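You operate a simulated robot arm through the tools that you are given. There is no shell and no other tool.

Carry out the task below with a simulated robot arm. There is one attempt and no reset: what you move stays moved.

TASK
Steam the green scarf from just above, at the heat on its label.
Fine: sole never on it, DRY after; iron on its rest, dial and socket off. Set down upright: steam iron.

It is judged by the outcome, as a careful person would: the job done as asked, and still so three seconds after it is handed in. It fails if anything else is knocked over, pushed out of place, dropped, spilled or broken.

THE ROBOT
A 6-joint arm with a two-finger parallel gripper, fixed in place. Base frame: the origin is on the floor under the middle of its stand, x ahead of it, y to its left, z up; the work surface is at about z = 0.88. Units: m, degrees, N and s.
With the tool pointing down near the work surface it reaches from about 0.24 to 0.64 m from the base axis. Its first joint turns from -66.0 to 66.0 degrees. Payload 2.7 kg.
The tool frame sits at the grasp point between the pads (the TCP): z along the fingers, y along the line on which they close. The tips reach 0.023 m beyond it. The gripper opens to 0.094 m. The fingers are 0.038 m wide and 0.01 m thick; the gripper's body (0.054 by 0.096 m) begins 0.039 m behind the TCP.
Orientation is told as [roll, pitch, yaw] about the base's x, y, z axes, in that order, counted from this pose: with the fingers straight down and closing along the base's y, the tool's x points along the base's -x, its y along +y and its z along -z.

THE INTERFACE
- The arm moves only by the tool nudge_tool. Its argument "series" is a list of rows, each a list of 7 numbers: the turn, a rotation vector about the base's x, y, z in degrees, then the shift along the base's x, y, z in m, then the closure in counts, from 0 (fully open) to 255 (shut). In form: [[wx, wy, wz, dx, dy, dz, jaw], ...]. A call has 1 to 20 rows; each row shifts and turns the commanded pose from where the row before left it. Each row takes 0.2 s and may step no farther than 0.05 m and 8.6 degrees from the row before; otherwise, or with a gripper value out of range, the whole call is refused. A pose out of reach is approached as far as the arm can. The call stops where the force on the tool passes 40 N (or 10 N more than at its start, if that is more) or the arm is blocked; 0.2 s more then pass. Each finger travels about 0.045 m/s and halts on what it meets, pressing with about 25 N; the grip force reading is that of the motor and also rises with nothing between the fingers. The clock runs only during rows and for 0.2 s after the last one: add rows that do not move to give the fingers time. The reply holds the time, the measured pose of the TCP, the force on the tool along the base axes, the opening and the grip force, in the units named above and with some noise, with the torque about the TCP (base axes, N m) and any sound that the robot's microphone picked up, and new pictures: "show" is both (left out), scene, wrist or none.
- Cameras (640 x 400 px; columns grow to the right, rows downward): "scene" is fixed at [0.0844, -0.4346, 1.418]; the picture's right is [0.79, -0.62, 0.00], its down [-0.34, -0.44, -0.83] and it looks along [0.51, 0.65, -0.56] (base axes); focal length 214 px, centre (320, 200). "wrist" rides on the gripper at [0.086, 0.016, -0.074] in the tool frame; the picture's right is [-0.18, 0.98, 0.00], its down [-0.58, -0.11, -0.81] and it looks along [-0.79, -0.15, 0.59] (tool axes); focal length 243 px, centre (320, 200). There is no depth. A picture from a camera that has moved, and an enlarged one, comes with that camera's place and axes in the base frame and with its lens. The place of the scene camera against the robot may be out by one fixed shift of up to 0.025 m in any direction.
- zoom(camera, box): a new picture of the part [left, top, right, bottom] of that camera's present view, enlarged. No time passes.
- hand_in(): hands the job in; it is judged then, once.

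Places have to be worked out from the pictures, the camera data and where the tool is seen. Open the gripper and draw the arm clear of the work before you hand the job in, unless the task says otherwise.

The tools are called as a command line: name --pt "numbers of a row" for each row, then --argument value for the rest, lists and objects as JSON in quotes. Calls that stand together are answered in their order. nudge_tool: Moves the arm, as the interface text tells. Its arguments: {"type":"object","properties":{"series":{"type":"array","items":{"type":"array","items":{"type":"number"}}},"show":{"type":"string","enum":["both","scene","wrist","none"]}},"required":["series"]} The other tools are called the same way: zoom (camera, box) takes an enlarged picture of a part of a camera's view; hand_in () hands the job in.

At the start:

```text
time_s: 0.0
position: [0.2853, -0.0693, 1.3346]
tool_rot: [0.0, 0.1, -0.1]
ft_force: [-0.1, -0.2, -0.2]
wrist_torque: [0.0, 0.0, -0.01]
opening: 0.0939
finger_force: 0.1
```

scene: 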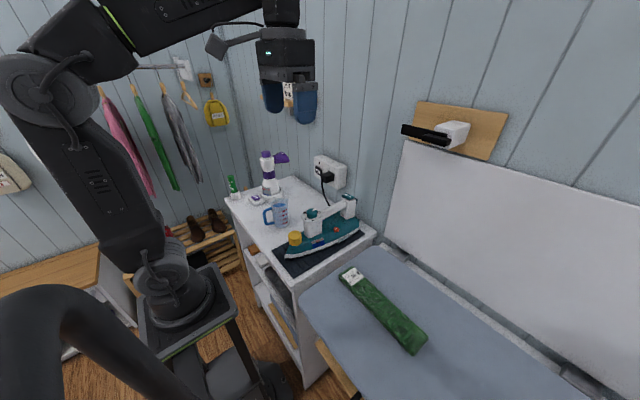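
wrist: 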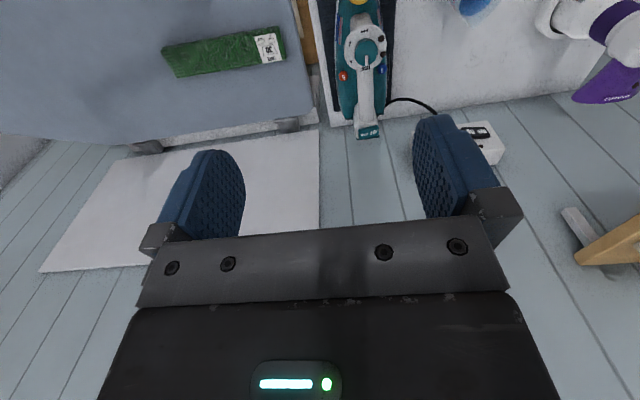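

I'll start by looking closely at the iron, the scarf's label, the socket and the surroundings.

zoom --camera "scene" --box '[220, 140, 380, 260]'

zoom --camera "wrist" --box '[310, 0, 430, 140]'

zoom --camera "wrist" --box '[240, 20, 300, 70]'

zoom --camera "scene" --box '[330, 260, 440, 360]'

zoom --camera "scene" --box '[300, 150, 360, 190]'

```text
3.33 times, centred on (300, 200) of scene
camera zoom: at [0.0844, -0.4346, 1.418], right [0.79, -0.62, 0.0], down [-0.34, -0.44, -0.83], along [0.51, 0.65, -0.56], focal length 715 px, centre (387, 200)
```

zoom: 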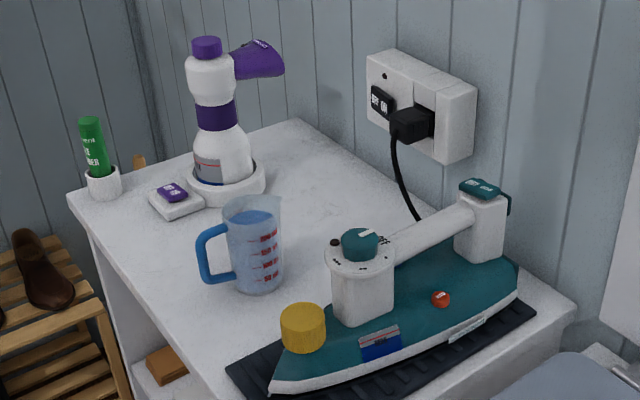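

```text
2.86 times, centred on (370, 70) of wrist
camera zoom: at [0.1981, -0.054, 1.4094], right [0.18, 0.98, 0.0], down [0.58, -0.11, 0.81], along [0.79, -0.15, -0.59], focal length 693 px, centre (177, 571)
```

zoom: 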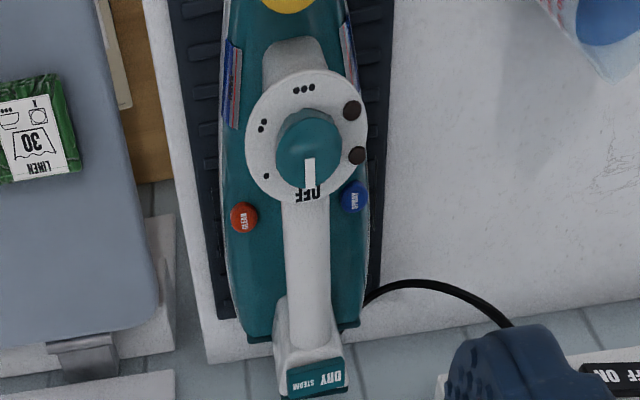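

```text
8.00 times, centred on (270, 45) of wrist
camera zoom: at [0.1981, -0.054, 1.4094], right [0.18, 0.98, 0.0], down [0.58, -0.11, 0.81], along [0.79, -0.15, -0.59], focal length 1941 px, centre (720, 1440)
```

zoom: 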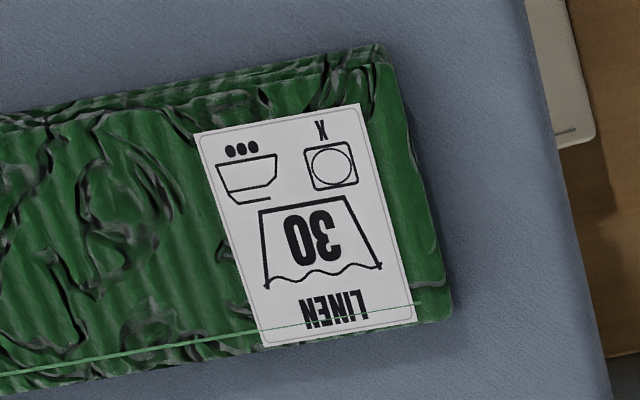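

```text
4.00 times, centred on (385, 310) of scene
camera zoom: at [0.0844, -0.4346, 1.418], right [0.79, -0.62, 0.0], down [-0.34, -0.44, -0.83], along [0.51, 0.65, -0.56], focal length 858 px, centre (60, -240)
```

zoom: 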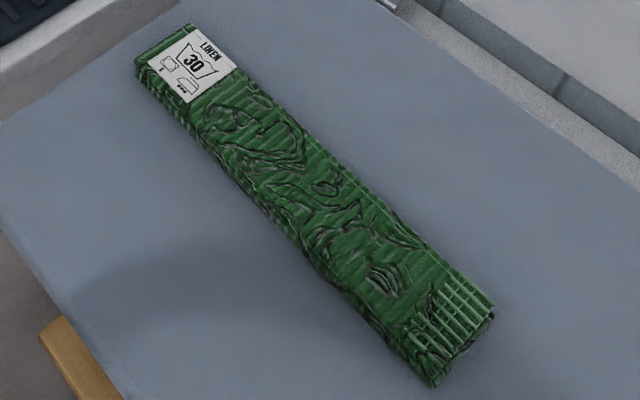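

```text
10.00 times, centred on (330, 170) of scene
camera zoom: at [0.0844, -0.4346, 1.418], right [0.79, -0.62, 0.0], down [-0.34, -0.44, -0.83], along [0.51, 0.65, -0.56], focal length 2145 px, centre (220, 500)
```

zoom: 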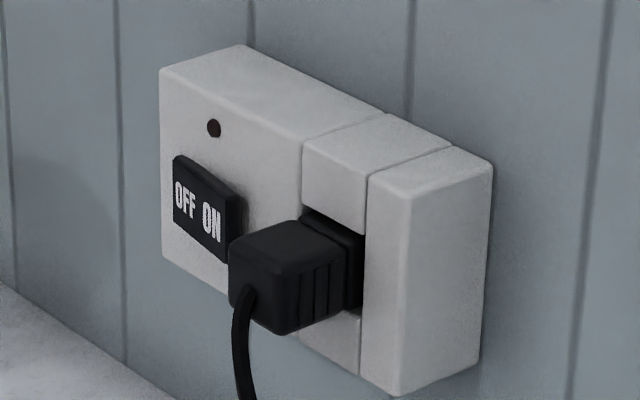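

The label reads LINEN with an iron symbol bearing three dots. I'll check the other items and the water gauge and lamps.

zoom --camera "scene" --box '[390, 95, 520, 165]'

zoom --camera "scene" --box '[280, 190, 370, 260]'

zoom --camera "wrist" --box '[250, 30, 286, 64]'

zoom --camera "wrist" --box '[320, 0, 420, 70]'

zoom --camera "scene" --box '[225, 145, 300, 230]'

zoom --camera "wrist" --box '[340, 100, 400, 145]'

```text
4.92 times, centred on (455, 130) of scene
camera zoom: at [0.0844, -0.4346, 1.418], right [0.79, -0.62, 0.0], down [-0.34, -0.44, -0.83], along [0.51, 0.65, -0.56], focal length 1056 px, centre (-345, 545)
```

zoom: 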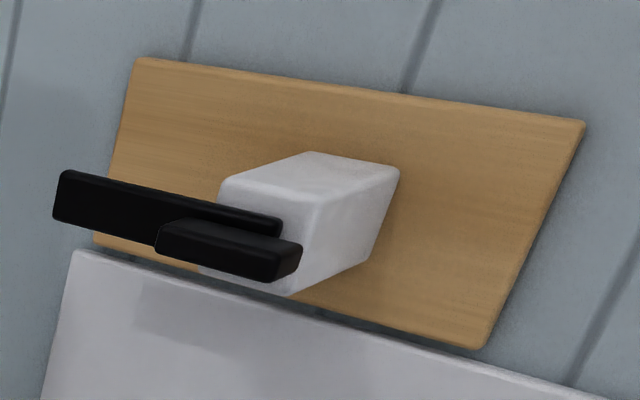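

```text
5.71 times, centred on (325, 225) of scene
camera zoom: at [0.0844, -0.4346, 1.418], right [0.79, -0.62, 0.0], down [-0.34, -0.44, -0.83], along [0.51, 0.65, -0.56], focal length 1226 px, centre (291, 57)
```

zoom: 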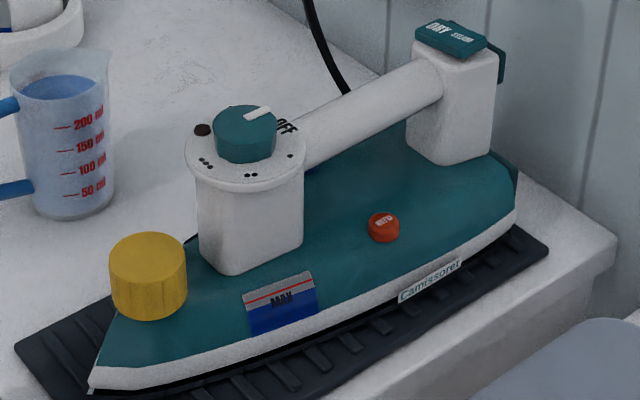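

```text
11.76 times, centred on (268, 47) of wrist
camera zoom: at [0.1981, -0.054, 1.4094], right [0.18, 0.98, 0.0], down [0.58, -0.11, 0.81], along [0.79, -0.15, -0.59], focal length 2854 px, centre (932, 2000)
```

zoom: 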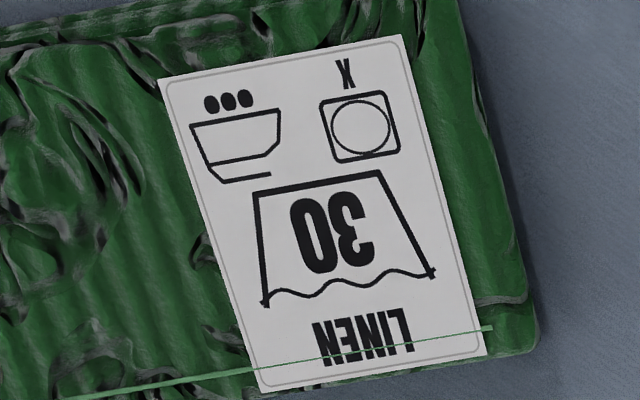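

```text
5.71 times, centred on (370, 35) of wrist
camera zoom: at [0.1981, -0.054, 1.4094], right [0.18, 0.98, 0.0], down [0.58, -0.11, 0.81], along [0.79, -0.15, -0.59], focal length 1386 px, centre (34, 1143)
```

zoom: 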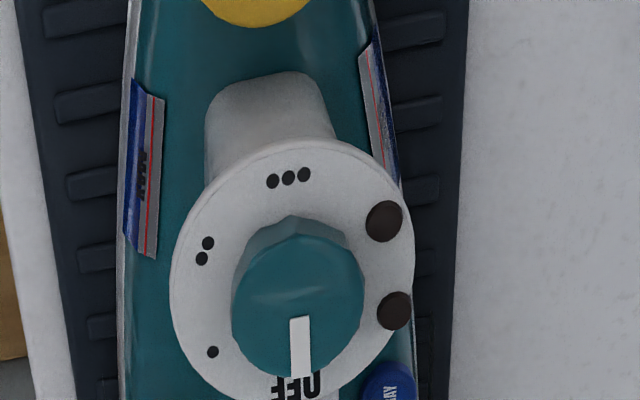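

```text
4.71 times, centred on (262, 188) of scene
camera zoom: at [0.0844, -0.4346, 1.418], right [0.79, -0.62, 0.0], down [-0.34, -0.44, -0.83], along [0.51, 0.65, -0.56], focal length 1009 px, centre (591, 259)
```

zoom: 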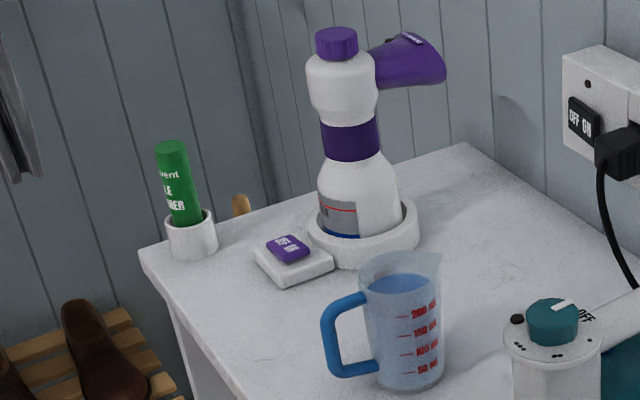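

```text
8.89 times, centred on (370, 122) of wrist
camera zoom: at [0.1981, -0.054, 1.4094], right [0.18, 0.98, 0.0], down [0.58, -0.11, 0.81], along [0.79, -0.15, -0.59], focal length 2157 px, centre (-124, 889)
```

zoom: 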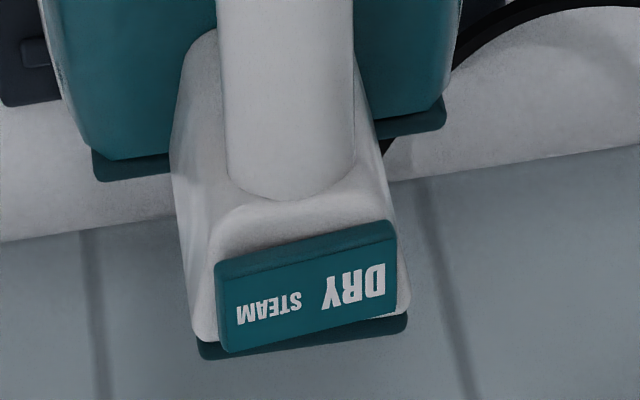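

Water is already near MAX, the iron dial is at OFF, and the slide is DRY. The rocker on the wall socket is OFF at about (0.565, 0.19, 1.015). I'll move toward the socket with closed fingers tilted forward, staying high, to see it closely.

nudge_tool --pt "0 -4.286 0 0.0164 0.0343 -0.02 255" --pt "0 -4.286 0 0.0164 0.0343 -0.02 255" --pt "0 -4.286 0 0.0164 0.0343 -0.02 255" --pt "0 -4.286 0 0.0164 0.0343 -0.02 255" --pt "0 -4.286 0 0.0164 0.0343 -0.02 255" --pt "0 -4.286 0 0.0164 0.0343 -0.02 255" --pt "0 -4.286 0 0.0164 0.0343 -0.02 255" --pt "0 0 0 0 0 0 255"

```text
time_s: 1.8
position: [0.4002, 0.1715, 1.1964]
tool_rot: [0.0, -30.1, 0.0]
ft_force: [-0.4, 0.3, -0.1]
wrist_torque: [-0.01, 0.01, -0.03]
opening: 0.0
finger_force: 24.9
camera wrist: at [0.2873, 0.1871, 1.2179], right [0.16, 0.98, 0.09], down [0.1, -0.11, 0.99], along [0.98, -0.15, -0.11], focal length 243 px, centre (320, 200)
```

scene: 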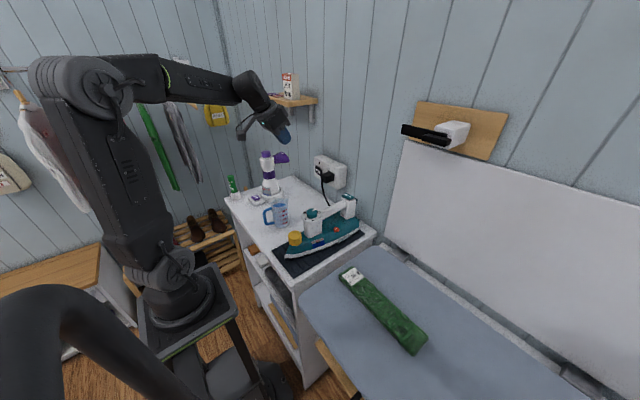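
wrist: 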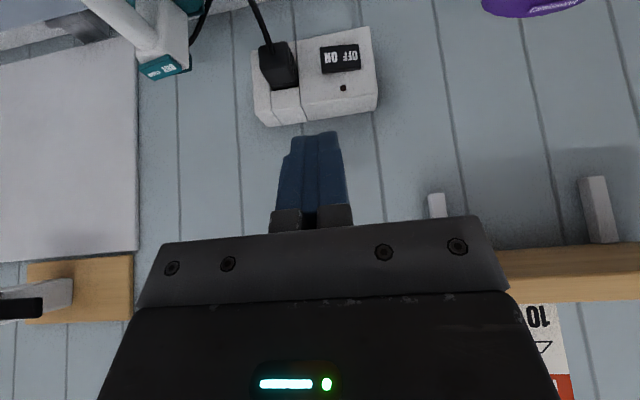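

The rocker appears near (0.562, 0.186, 1.016). I'll zoom in to see its tilt and the ON half relative to the plug.

zoom --camera "wrist" --box '[240, 10, 400, 130]'

zoom --camera "scene" --box '[220, 60, 360, 200]'

```text
3.33 times, centred on (320, 70) of wrist
camera zoom: at [0.2873, 0.1871, 1.2179], right [0.16, 0.98, 0.09], down [0.1, -0.11, 0.99], along [0.98, -0.15, -0.11], focal length 809 px, centre (320, 633)
```

zoom: 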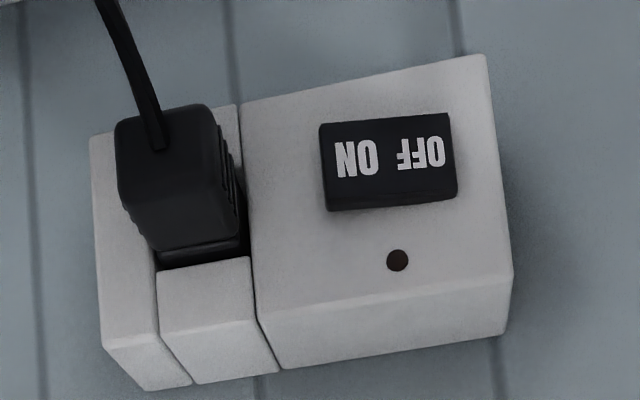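

```text
2.86 times, centred on (290, 130) of scene
camera zoom: at [0.0844, -0.4346, 1.418], right [0.79, -0.62, 0.0], down [-0.34, -0.44, -0.83], along [0.51, 0.65, -0.56], focal length 613 px, centre (406, 400)
```

zoom: 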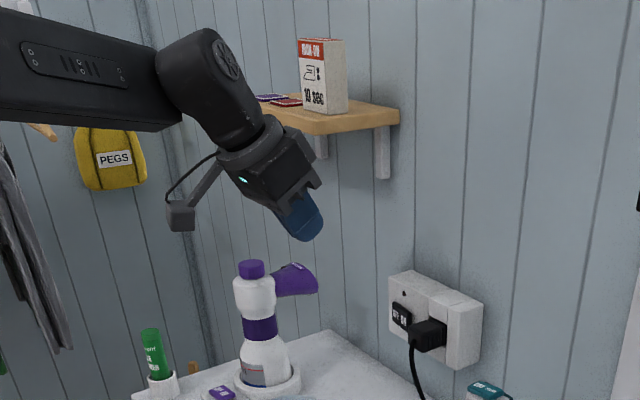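

The ON half is at about y = 0.174 and z = 1.015, with the plug clear on the -y side. I'll move forward, then descend, to bring the fingertips just ahead of the ON half.

nudge_tool --pt "0 0 0 0.026 0 -0.024 255" --pt "0 0 0 0.026 0 -0.024 255" --pt "0 0 0 0.026 0 -0.024 255" --pt "0 0 0 0.026 0 -0.024 255" --pt "0 0 0 0 0 -0.025 255" --pt "0 0 0 0 0 -0.025 255" --pt "0 0 0 0 0 -0.023 255" --pt "0 0 0 0.015 0 0 255" --pt "0 0 0 0 0 0 255"

```text
time_s: 3.8
position: [0.5189, 0.1701, 1.0262]
tool_rot: [0.0, -30.0, 0.0]
ft_force: [0.0, -0.2, -0.6]
wrist_torque: [-0.02, -0.01, 0.02]
opening: 0.0
finger_force: 24.8
camera wrist: at [0.4068, 0.1861, 1.0482], right [0.16, 0.98, 0.09], down [0.1, -0.11, 0.99], along [0.98, -0.15, -0.12], focal length 243 px, centre (320, 200)
```

scene: 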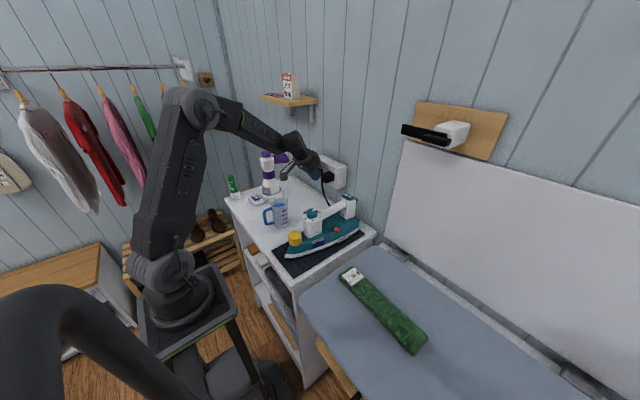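
wrist: 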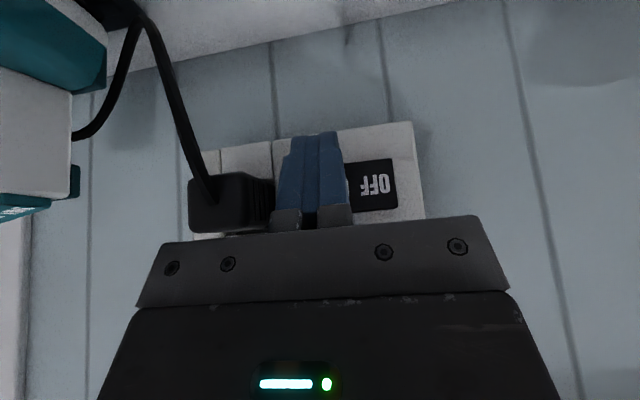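

The fingertips cover the ON half, and OFF is visible beside them. Now I push gently in +x in small steps.

nudge_tool --pt "0 0 0 0.005 0.002 0.003 255" --pt "0 0 0 0.005 0 0 255" --pt "0 0 0 0.004 0 0 255" --pt "0 0 0 0 0 0 255"

```text
time_s: 4.3
position: [0.5205, 0.1709, 1.0287]
tool_rot: [-0.3, -29.3, 0.0]
ft_force: [-19.3, -2.2, 9.0]
wrist_torque: [0.03, -0.03, 0.07]
opening: 0.0
finger_force: 24.5
heard: click
stopped in row 2: the force on the tool passed its limit at 52 N (the readings are from after the stop); the commanded pose is now the measured one
camera wrist: at [0.4097, 0.1881, 1.0511], right [0.16, 0.98, 0.08], down [0.11, -0.1, 0.99], along [0.98, -0.15, -0.13], focal length 243 px, centre (320, 200)
```

scene: 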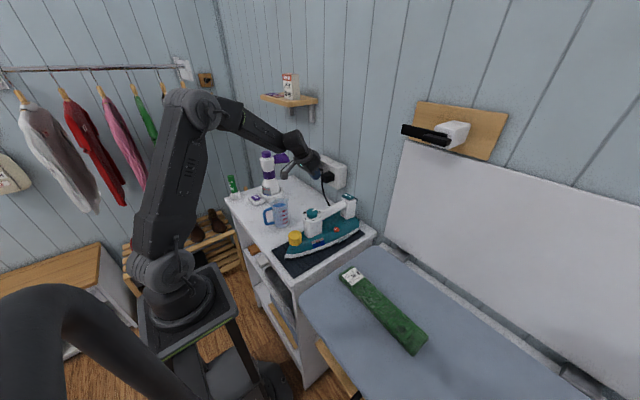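
wrist: 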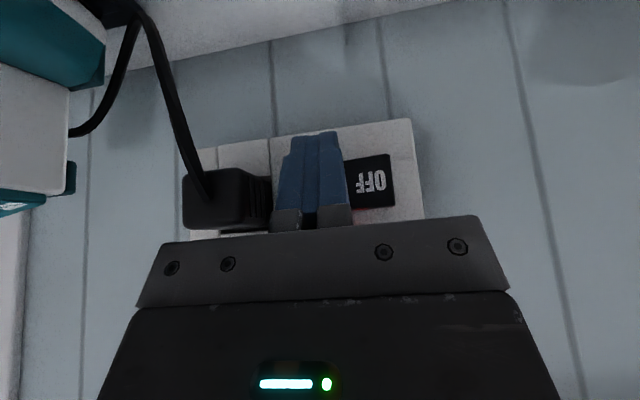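

A click was heard and a red glow shows by the lamp: the socket is on. I back away, rise, and level the tool on the way to the iron's dial, opening the fingers.

nudge_tool --pt "0 0 0 -0.02 0 0 255" --pt "0 0 0 0 0 0.045 255" --pt "0 0 0 0 0 0.045 255" --pt "0 0 0 -0.02 -0.01 0.04 255" --pt "0 5 0 -0.02 -0.03 0.02 0" --pt "0 5 0 -0.02 -0.04 0 0" --pt "0 5 0 -0.02 -0.04 0 0" --pt "0 5 0 -0.02 -0.04 0 0" --pt "0 5 0 -0.02 -0.025 0 0" --pt "0 4.5 0 -0.015 0 0 0" --pt "0 0 0 0 0 0 0"

```text
time_s: 6.7
position: [0.3686, -0.0122, 1.1767]
tool_rot: [-0.3, 0.2, 0.0]
ft_force: [-0.6, 0.5, -0.5]
wrist_torque: [0.01, 0.03, 0.02]
opening: 0.094
finger_force: 0.1
camera wrist: at [0.2823, 0.0046, 1.2519], right [0.18, 0.98, -0.01], down [0.58, -0.11, 0.8], along [0.79, -0.15, -0.59], focal length 243 px, centre (320, 200)
```

scene: 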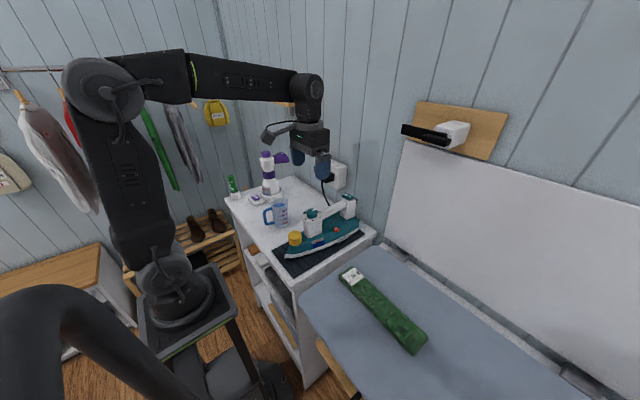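
wrist: 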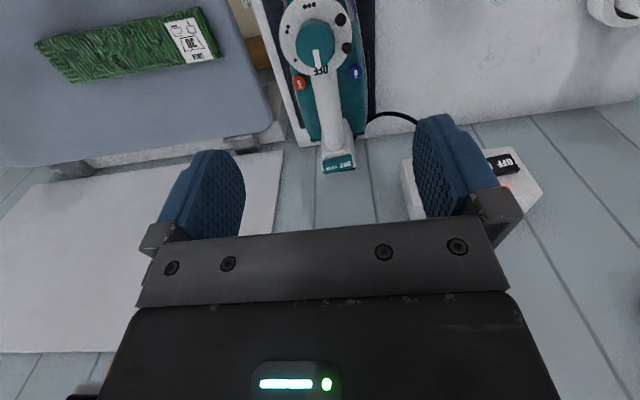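

The socket lamp glows red (ON). I'll zoom in on the dial to measure its position and angles.

zoom --camera "wrist" --box '[265, 0, 375, 85]'

zoom --camera "scene" --box '[285, 185, 365, 255]'

zoom --camera "wrist" --box '[300, 100, 380, 180]'

zoom --camera "wrist" --box '[20, 0, 240, 110]'

```text
4.71 times, centred on (320, 42) of wrist
camera zoom: at [0.2823, 0.0046, 1.2519], right [0.18, 0.98, -0.01], down [0.58, -0.11, 0.8], along [0.79, -0.15, -0.59], focal length 1142 px, centre (320, 941)
```

zoom: 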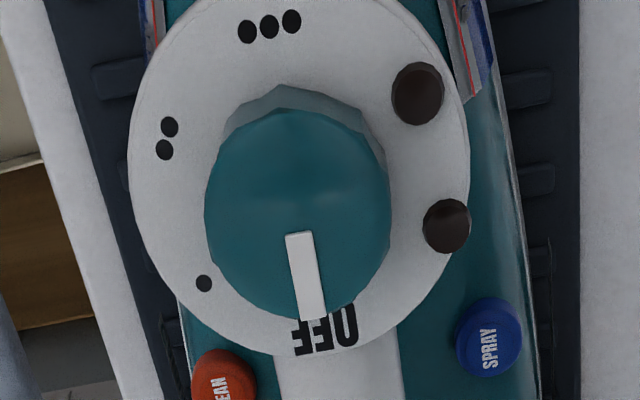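

```text
5.71 times, centred on (325, 220) of scene
camera zoom: at [0.0844, -0.4347, 1.418], right [0.79, -0.62, 0.0], down [-0.34, -0.44, -0.83], along [0.51, 0.65, -0.56], focal length 1226 px, centre (291, 86)
```

zoom: 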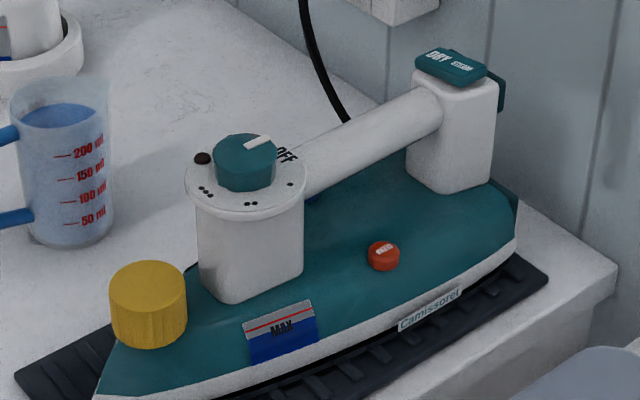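

```text
5.00 times, centred on (340, 140) of wrist
camera zoom: at [0.2823, 0.0046, 1.2519], right [0.18, 0.98, -0.01], down [0.58, -0.11, 0.8], along [0.79, -0.15, -0.59], focal length 1213 px, centre (220, 500)
```

zoom: 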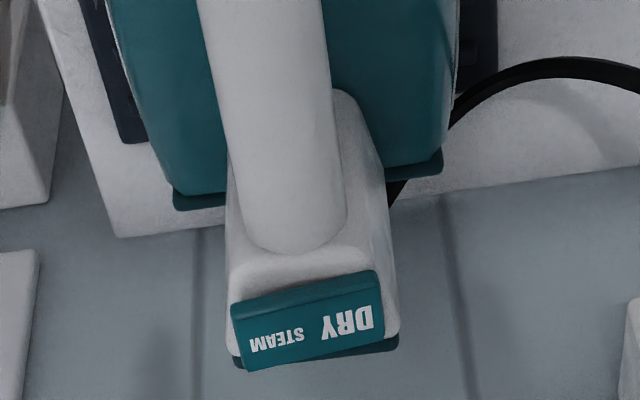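

```text
2.91 times, centred on (130, 55) of wrist
camera zoom: at [0.2823, 0.0046, 1.2519], right [0.18, 0.98, -0.01], down [0.58, -0.11, 0.8], along [0.79, -0.15, -0.59], focal length 706 px, centre (873, 622)
```

zoom: 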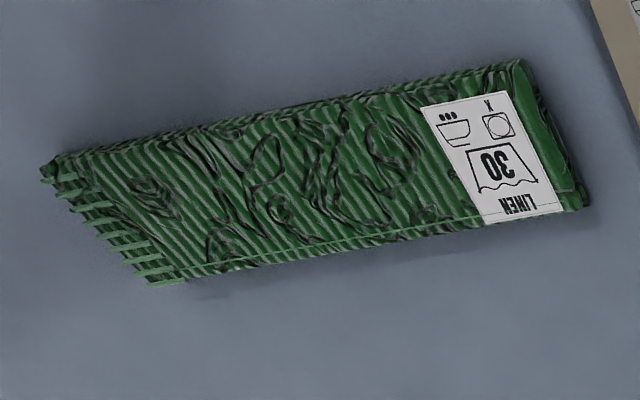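

Marks lie at 0°, 60°, 120°, 180° clockwise from OFF about an axis near (0.3795, -0.0175); knob top is about z = 1.00. I centre above the knob and lower part way to check.

nudge_tool --pt "0.3 -0.2 0 0.011 -0.0053 -0.03 0" --pt "0 0 0 0 0 -0.04 0" --pt "0 0 0 0 0 -0.04 0" --pt "0 0 0 0 0 -0.02 0" --pt "0 0 0 0 0 0 0"

```text
time_s: 7.9
position: [0.3793, -0.0186, 1.0475]
tool_rot: [0.0, -0.1, 0.1]
ft_force: [-0.6, 0.1, -0.1]
wrist_torque: [0.01, 0.01, -0.01]
opening: 0.0938
finger_force: 0.1
camera wrist: at [0.2934, -0.0024, 1.1226], right [0.18, 0.98, 0.0], down [0.58, -0.11, 0.81], along [0.79, -0.15, -0.59], focal length 243 px, centre (320, 200)
```

scene: 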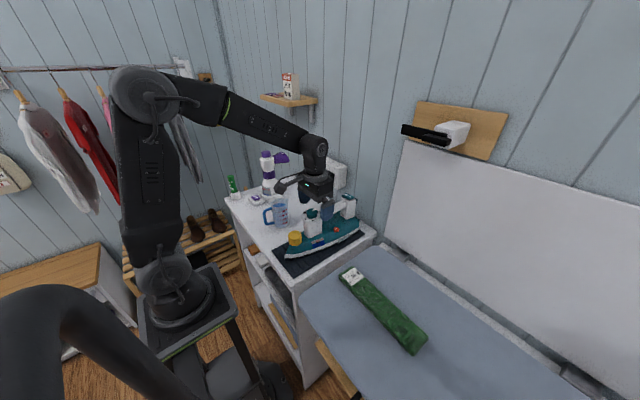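
wrist: 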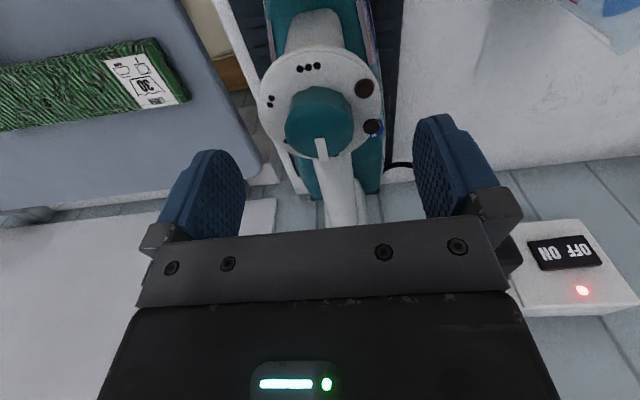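

Knob top is about z = 0.995 and centred. I lower so the tips sit about 1 cm below the knob top, then close.

nudge_tool --pt "0 0 0 0 -0.0005 -0.022 0" --pt "0 0 0 0 0 -0.02 0" --pt "0 0 0 0 0 0 255" --pt "0 0 0 0 0 0 255" --pt "0 0 0 0 0 0 255" --pt "0 0 0 0 0 0 255" --pt "0 0 0 0 0 0 255"

```text
time_s: 9.5
position: [0.3787, -0.0191, 1.0052]
tool_rot: [0.0, -0.1, 0.0]
ft_force: [-1.9, 6.8, 2.9]
wrist_torque: [0.27, -0.12, 0.33]
opening: 0.0635
finger_force: 24.7
camera wrist: at [0.2929, -0.0028, 1.0796], right [0.18, 0.98, 0.0], down [0.58, -0.11, 0.81], along [0.79, -0.15, -0.59], focal length 243 px, centre (320, 200)
```

scene: 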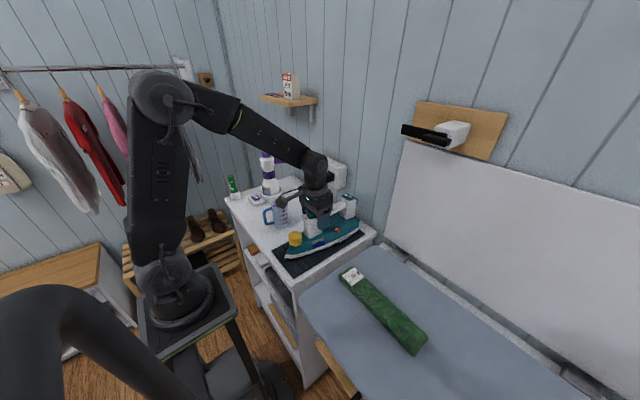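
wrist: 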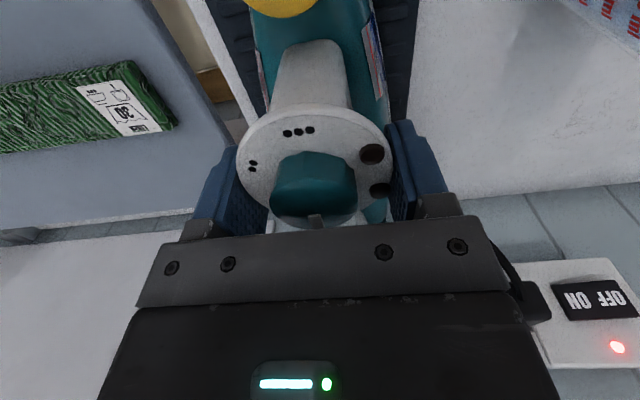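

The opening of 0.0635 shows I caught the disc rather than the knob. I open, rise about 9 mm and close again.

nudge_tool --pt "0 0 0 0 0 0 0" --pt "0 0 0 0 0 0 0" --pt "0 0 0 0 0 0 0" --pt "0 0 0 0.0005 0 0.009 0" --pt "0 0 0 0 0 0 255" --pt "0 0 0 0 0 0 255" --pt "0 0 0 0 0 0 255" --pt "0 0 0 0 0 0 255" --pt "0 0 0 0 0 0 255"

```text
time_s: 11.5
position: [0.3808, -0.0193, 1.0138]
tool_rot: [0.0, -0.1, -0.1]
ft_force: [-4.2, 8.3, 7.0]
wrist_torque: [0.31, 0.08, 0.14]
opening: 0.0632
finger_force: 25.6
camera wrist: at [0.2939, -0.0027, 1.0889], right [0.18, 0.98, 0.0], down [0.58, -0.11, 0.81], along [0.79, -0.15, -0.59], focal length 243 px, centre (320, 200)
```

scene: 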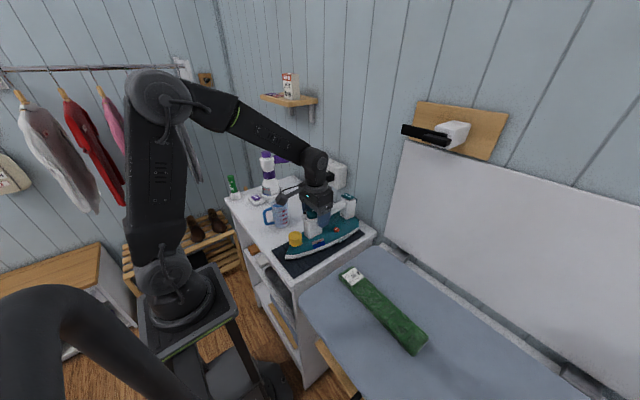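
wrist: 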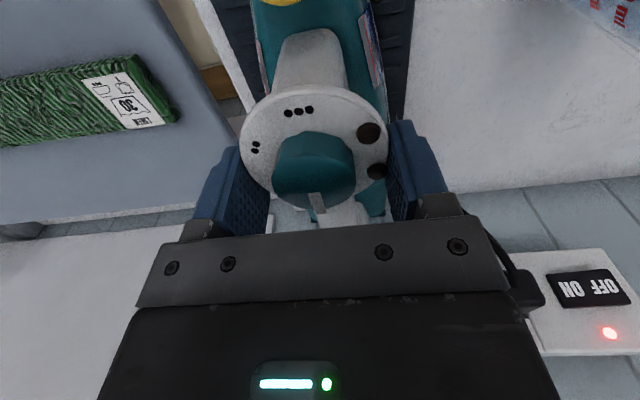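

Still the disc rim. I open, rise another 9 mm and close again.

nudge_tool --pt "0 0 0 0 0 0 0" --pt "0 0 0 0 0 0 0" --pt "0 0 0 0 0 0 0" --pt "0 0 0 0 0 0.009 0" --pt "0 0 0 0 0 0 255" --pt "0 0 0 0 0 0 255" --pt "0 0 0 0 0 0 255" --pt "0 0 0 0 0 0 255" --pt "0 0 0 0 0 0 255"

```text
time_s: 13.5
position: [0.3802, -0.0189, 1.0239]
tool_rot: [0.0, -0.1, 0.0]
ft_force: [-1.6, 8.6, 3.0]
wrist_torque: [0.55, 0.17, 0.06]
opening: 0.0632
finger_force: 25.1
camera wrist: at [0.2936, -0.0023, 1.098], right [0.18, 0.98, 0.0], down [0.58, -0.11, 0.81], along [0.79, -0.15, -0.59], focal length 243 px, centre (320, 200)
```

scene: 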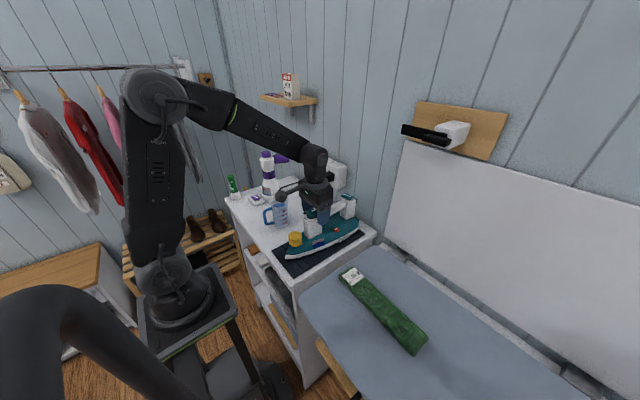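
wrist: 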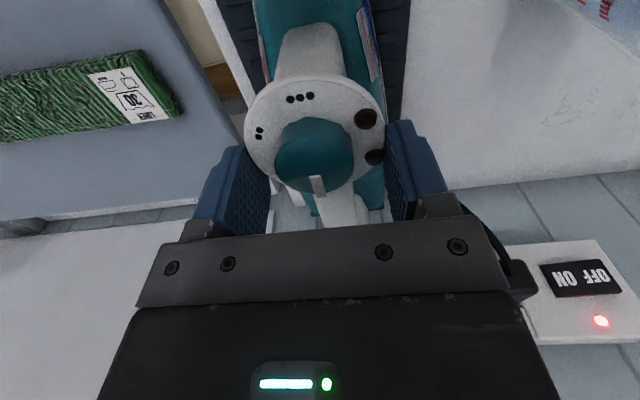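

Triangulating again puts the knob top near (0.373, -0.017, 1.015), so the disc is about z = 1.0. I open, shift slightly, rise 7 mm and close.

nudge_tool --pt "0 0 0 0 0 0 0" --pt "0 0 0 0 0 0 0" --pt "0 0 0 0 0 0 0" --pt "0 0 0 -0.005 0.0015 0.007 0" --pt "0 0 0 0 0 0 255" --pt "0 0 0 0 0 0 255" --pt "0 0 0 0 0 0 255" --pt "0 0 0 0 0 0 255" --pt "0 0 0 0 0 0 255"

```text
time_s: 15.5
position: [0.373, -0.0192, 1.0301]
tool_rot: [0.1, 0.0, 0.0]
ft_force: [-1.9, -5.8, 1.8]
wrist_torque: [-0.19, 0.05, 0.03]
opening: 0.0633
finger_force: 24.5
camera wrist: at [0.2878, -0.0019, 1.1043], right [0.18, 0.98, 0.0], down [0.58, -0.11, 0.81], along [0.79, -0.15, -0.59], focal length 243 px, centre (320, 200)
```

scene: 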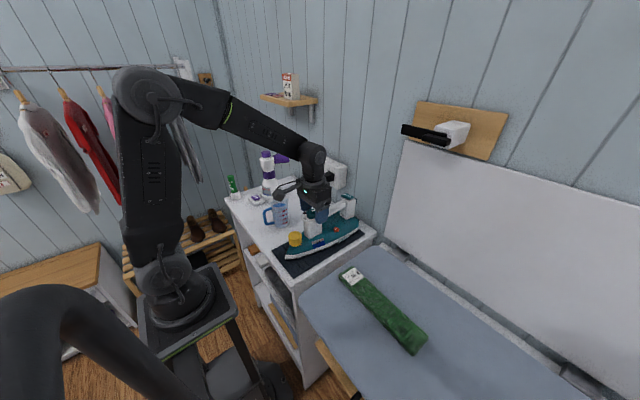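
wrist: 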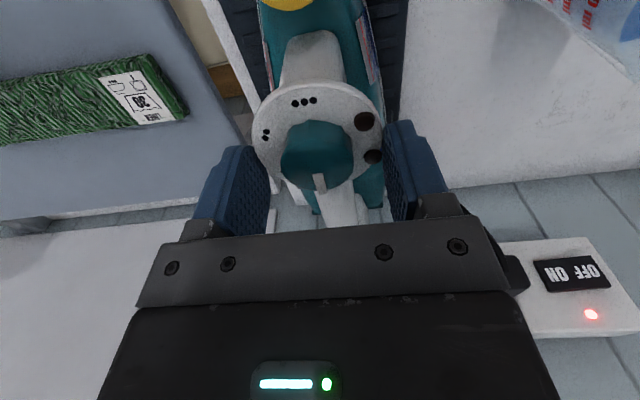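

The same stop at 0.063 again; I'll zoom in to see what the pads are meeting.

zoom --camera "wrist" --box '[180, 60, 460, 240]'

zoom --camera "scene" --box '[280, 160, 360, 240]'

```text
2.22 times, centred on (320, 150) of wrist
camera zoom: at [0.2878, -0.0019, 1.1043], right [0.18, 0.98, 0.0], down [0.58, -0.11, 0.81], along [0.79, -0.15, -0.59], focal length 539 px, centre (320, 311)
```

zoom: 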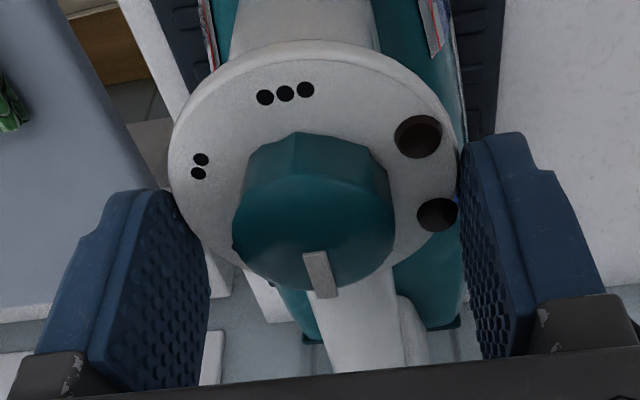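

```text
5.00 times, centred on (320, 200) of scene
camera zoom: at [0.0844, -0.4348, 1.418], right [0.79, -0.62, 0.0], down [-0.34, -0.44, -0.83], along [0.51, 0.65, -0.56], focal length 1072 px, centre (320, 200)
```

zoom: 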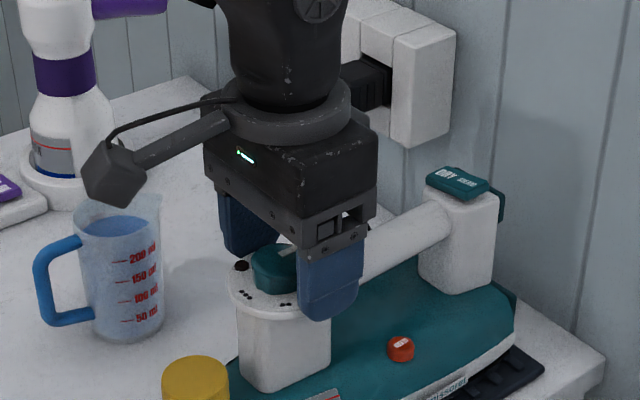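

The disc is at about z = 1.010 with its centre near (0.370, -0.019); the knob top is about 1.022. I open, rise 8 mm so the tips clear the disc and lamps, and close on the knob.

nudge_tool --pt "0 0 0 0 0 0 0" --pt "0 0 0 0 0 0 0" --pt "0 0 0 0 0 0 0" --pt "0 0 0 -0.003 0 0.008 0" --pt "0 0 0 0 0 0 255" --pt "0 0 0 0 0 0 255" --pt "0 0 0 0 0 0 255" --pt "0 0 0 0 0 0 255" --pt "0 0 0 0 0 0 255"

```text
time_s: 17.5
position: [0.3723, -0.019, 1.0376]
tool_rot: [0.0, -0.1, 0.0]
ft_force: [-0.1, 1.1, 1.6]
wrist_torque: [-0.03, 0.08, -0.01]
opening: 0.0332
finger_force: 25.3
camera wrist: at [0.2851, -0.002, 1.1126], right [0.18, 0.98, 0.0], down [0.58, -0.11, 0.81], along [0.79, -0.15, -0.59], focal length 243 px, centre (320, 200)
```

scene: 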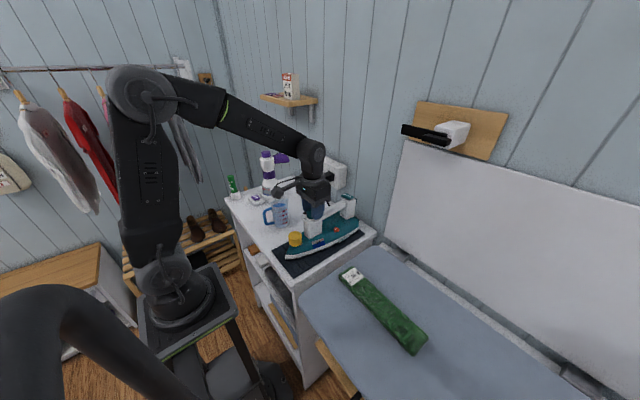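
wrist: 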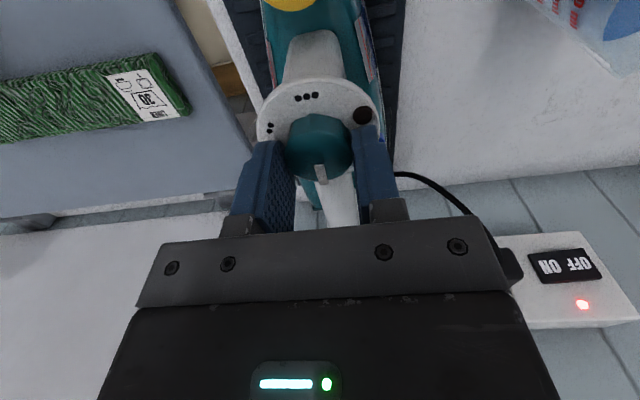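

The knob is gripped (opening 0.033). I start turning clockwise (negative about z) and check that it follows.

nudge_tool --pt "0 0 -7.5 0 0 0 255" --pt "0 0 -7.5 0 0 0 255" --pt "0 0 -7.5 0 0 0 255" --pt "0 0 -7.5 0 0 0 255"

```text
time_s: 18.5
position: [0.3705, -0.0185, 1.038]
tool_rot: [-0.1, 0.0, -30.2]
ft_force: [-3.6, -0.1, 1.5]
wrist_torque: [-0.14, 0.21, -0.05]
opening: 0.033
finger_force: 25.5
camera wrist: at [0.3042, 0.0393, 1.1127], right [0.65, 0.76, 0.0], down [0.45, -0.39, 0.81], along [0.61, -0.53, -0.59], focal length 243 px, centre (320, 200)
```

scene: 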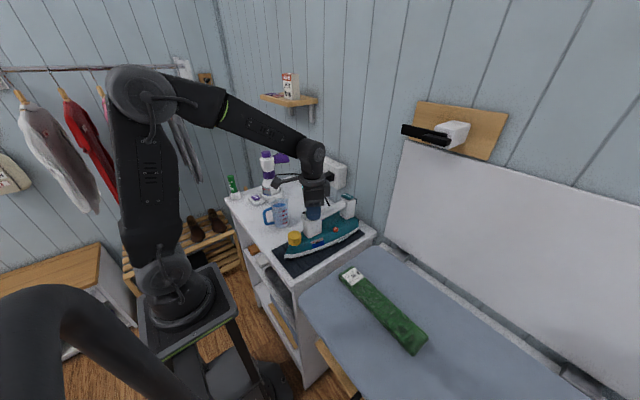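
wrist: 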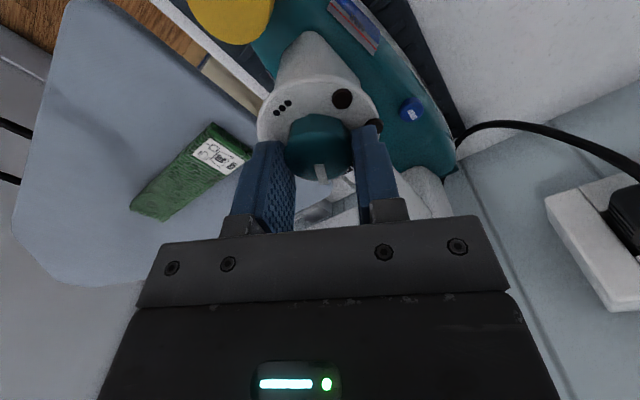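

The knob pointer follows the gripper while the iron stays put. I continue to -90°.

nudge_tool --pt "0 0 -7.5 0 0 0 255" --pt "0 0 -7.5 0 0 0 255" --pt "0 0 -7.5 0 0 0 255" --pt "0 0 -7.5 0 0 0 255" --pt "0 0 -7.5 0 0 0 255" --pt "0 0 -7.5 0 0 0 255" --pt "0 0 -7.5 0 0 0 255" --pt "0 0 -7.5 0 0 0 255"

```text
time_s: 20.3
position: [0.3715, -0.0174, 1.0398]
tool_rot: [-0.1, 0.0, -90.2]
ft_force: [-6.1, -1.5, 0.1]
wrist_torque: [0.12, 0.05, 0.04]
opening: 0.033
finger_force: 25.3
camera wrist: at [0.3882, 0.069, 1.1133], right [0.98, -0.19, 0.0], down [-0.11, -0.58, 0.81], along [-0.15, -0.79, -0.59], focal length 243 px, centre (320, 200)
```

scene: 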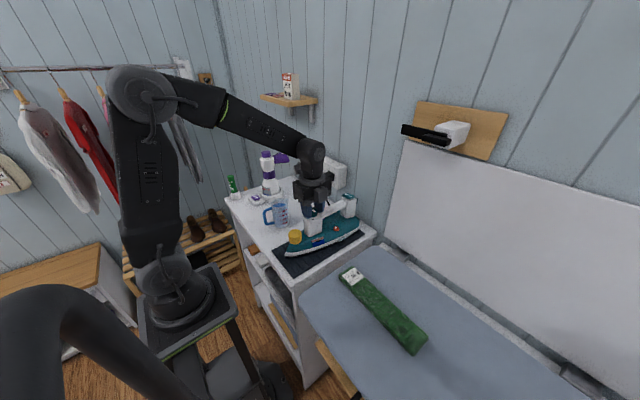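
wrist: 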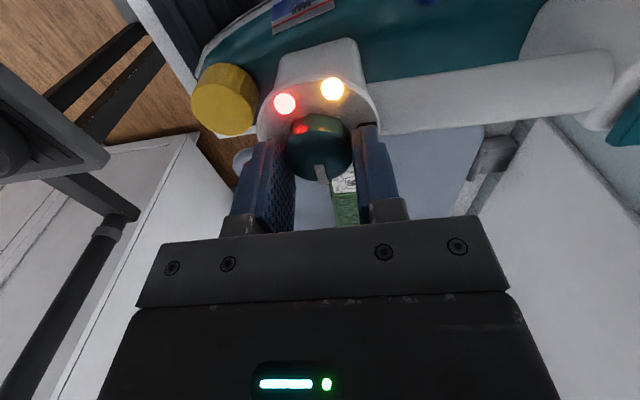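

Both lamps (red power, amber heating) are lit. I release, turn the gripper back 90° and grip the knob again for the second half of the turn.

nudge_tool --pt "0 0 0 0 0 0 0" --pt "0 0 0 0 0 0 0" --pt "0 0 0 0 0 0 0" --pt "0 0 8.2 0 0 0 0" --pt "0 0 8.2 0 0 0 0" --pt "0 0 8.2 0 0 0 0" --pt "0 0 8.2 0 0 0 0" --pt "0 0 8.2 0 0 0 0" --pt "0 0 8.2 0 0 0 0" --pt "0 0 8.2 0 0 0 0" --pt "0 0 8.2 0 0 0 0" --pt "0 0 8.2 0 0 0 0" --pt "0 0 8.2 0 0 0 0" --pt "0 0 8.2 0 0 -0.001 0" --pt "0 0 0 0 0 0 0"

```text
time_s: 23.5
position: [0.3707, -0.0176, 1.0376]
tool_rot: [-0.1, -0.1, 0.2]
ft_force: [-0.1, -0.5, 0.0]
wrist_torque: [0.02, -0.01, -0.01]
opening: 0.094
finger_force: 0.0
camera wrist: at [0.2843, -0.0017, 1.1123], right [0.18, 0.98, 0.0], down [0.58, -0.11, 0.81], along [0.79, -0.14, -0.59], focal length 243 px, centre (320, 200)
```

scene: 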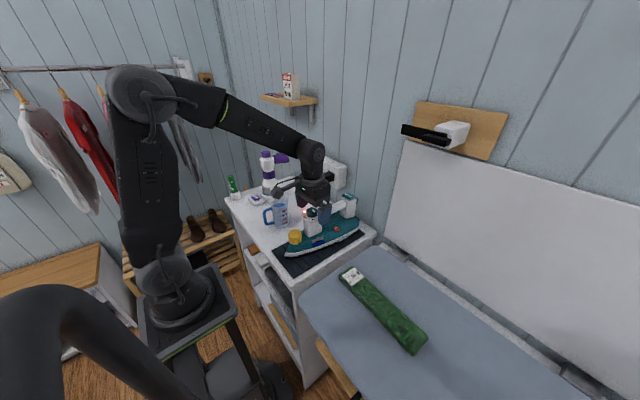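
wrist: 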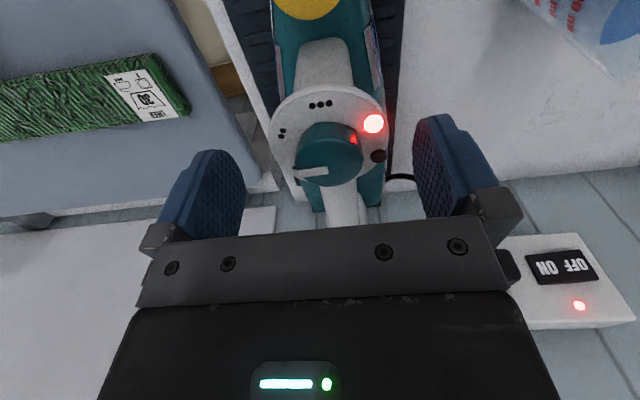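

zoom --camera "wrist" --box '[250, 60, 410, 200]'

```text
2.86 times, centred on (330, 130) of wrist
camera zoom: at [0.2843, -0.0017, 1.1123], right [0.18, 0.98, 0.0], down [0.58, -0.11, 0.81], along [0.79, -0.14, -0.59], focal length 693 px, centre (291, 400)
```

zoom: 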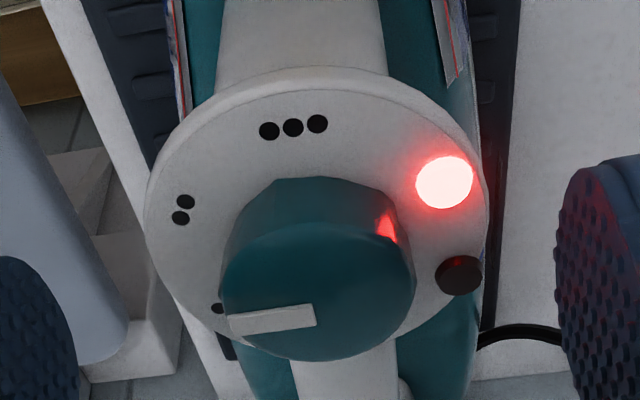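

The pointer sits at 90°, between • and ••, as expected. I re-grip and turn another 90° clockwise to •••.

nudge_tool --pt "0 0 0 0 0 0 255" --pt "0 0 0 0 0 0 255" --pt "0 0 0 0 0 0 255" --pt "0 0 0 0 0 0 255" --pt "0 0 -8.2 0 0 0 255" --pt "0 0 -8.2 0 0 0 255" --pt "0 0 -8.2 0 0 0 255" --pt "0 0 -8.2 0 0 0 255" --pt "0 0 -8.2 0 0 0 255" --pt "0 0 -8.2 0 0 0 255" --pt "0 0 -8.2 0 0 0 255" --pt "0 0 -8.2 0 0 0 255" --pt "0 0 -8.2 0 0 0 255" --pt "0 0 -8.2 0 0 0 255" --pt "0 0 -8.0 0 0 0 255" --pt "0 0 0 0 0 0 255"

```text
time_s: 26.9
position: [0.3712, -0.0175, 1.0374]
tool_rot: [0.0, -0.1, -89.7]
ft_force: [-5.3, 5.2, 0.4]
wrist_torque: [0.1, 0.07, 0.15]
opening: 0.033
finger_force: 25.1
camera wrist: at [0.3876, 0.0691, 1.112], right [0.98, -0.18, 0.0], down [-0.11, -0.58, 0.81], along [-0.15, -0.79, -0.59], focal length 243 px, centre (320, 200)
```

scene: 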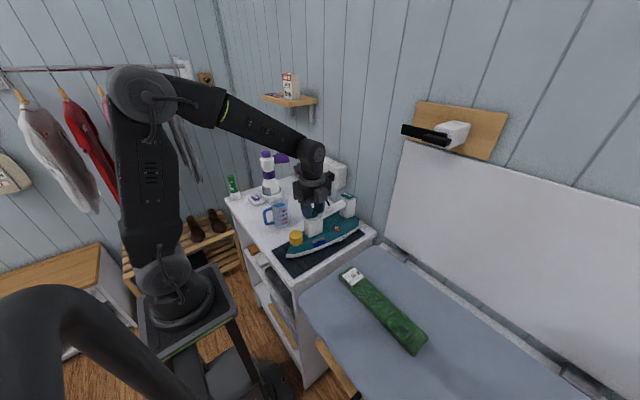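
wrist: 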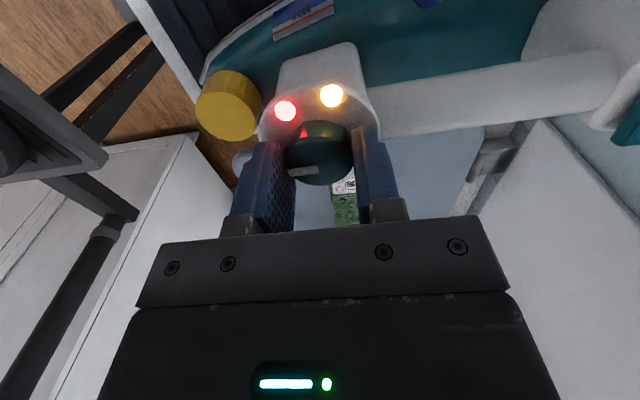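

The amber lamp is on again (heating to the higher setting). I release, rise and turn back to check the pointer against •••.

nudge_tool --pt "0 0 0 0 0 0 0" --pt "0 0 0 0 0 0 0" --pt "0 0 0 0 0 0 0" --pt "0 0 0 0 0 0.03 0" --pt "0 0 8.2 0 0 0.03 0" --pt "0 0 8.2 0 0 0.03 0" --pt "0 0 8.2 0 0 0.02 0" --pt "0 0 8.2 0 0 0 0" --pt "0 0 8.2 0 0 0 0" --pt "0 0 8.2 0 0 0 0" --pt "0 0 8.2 0 0 0 0" --pt "0 0 8.2 0 0 0 0" --pt "0 0 8.2 0 0 0 0" --pt "0 0 8.2 0 0 0 0" --pt "0 0 7.7 0 0 0 0" --pt "0 0 0 0 0 0 0"

```text
time_s: 30.3
position: [0.3714, -0.0178, 1.1475]
tool_rot: [0.0, 0.0, 0.0]
ft_force: [0.6, 0.2, 0.3]
wrist_torque: [-0.02, 0.01, 0.0]
opening: 0.0943
finger_force: 0.0
camera wrist: at [0.2843, -0.0013, 1.2223], right [0.18, 0.98, 0.0], down [0.58, -0.11, 0.81], along [0.79, -0.15, -0.59], focal length 243 px, centre (320, 200)
```

scene: 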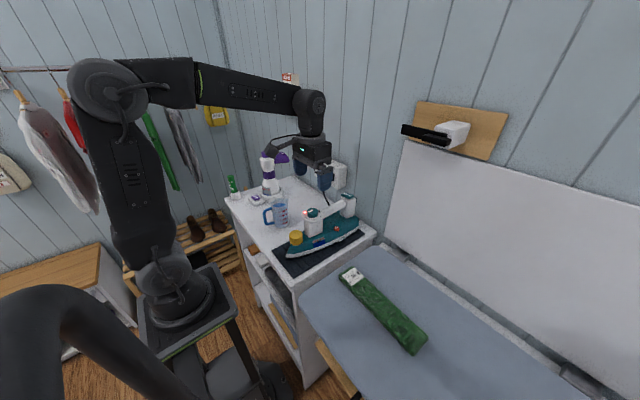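
wrist: 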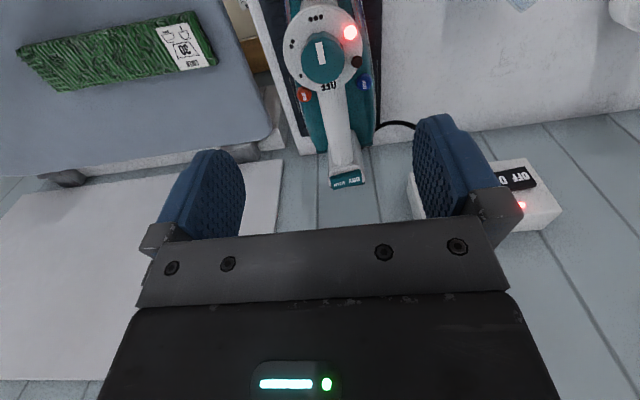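

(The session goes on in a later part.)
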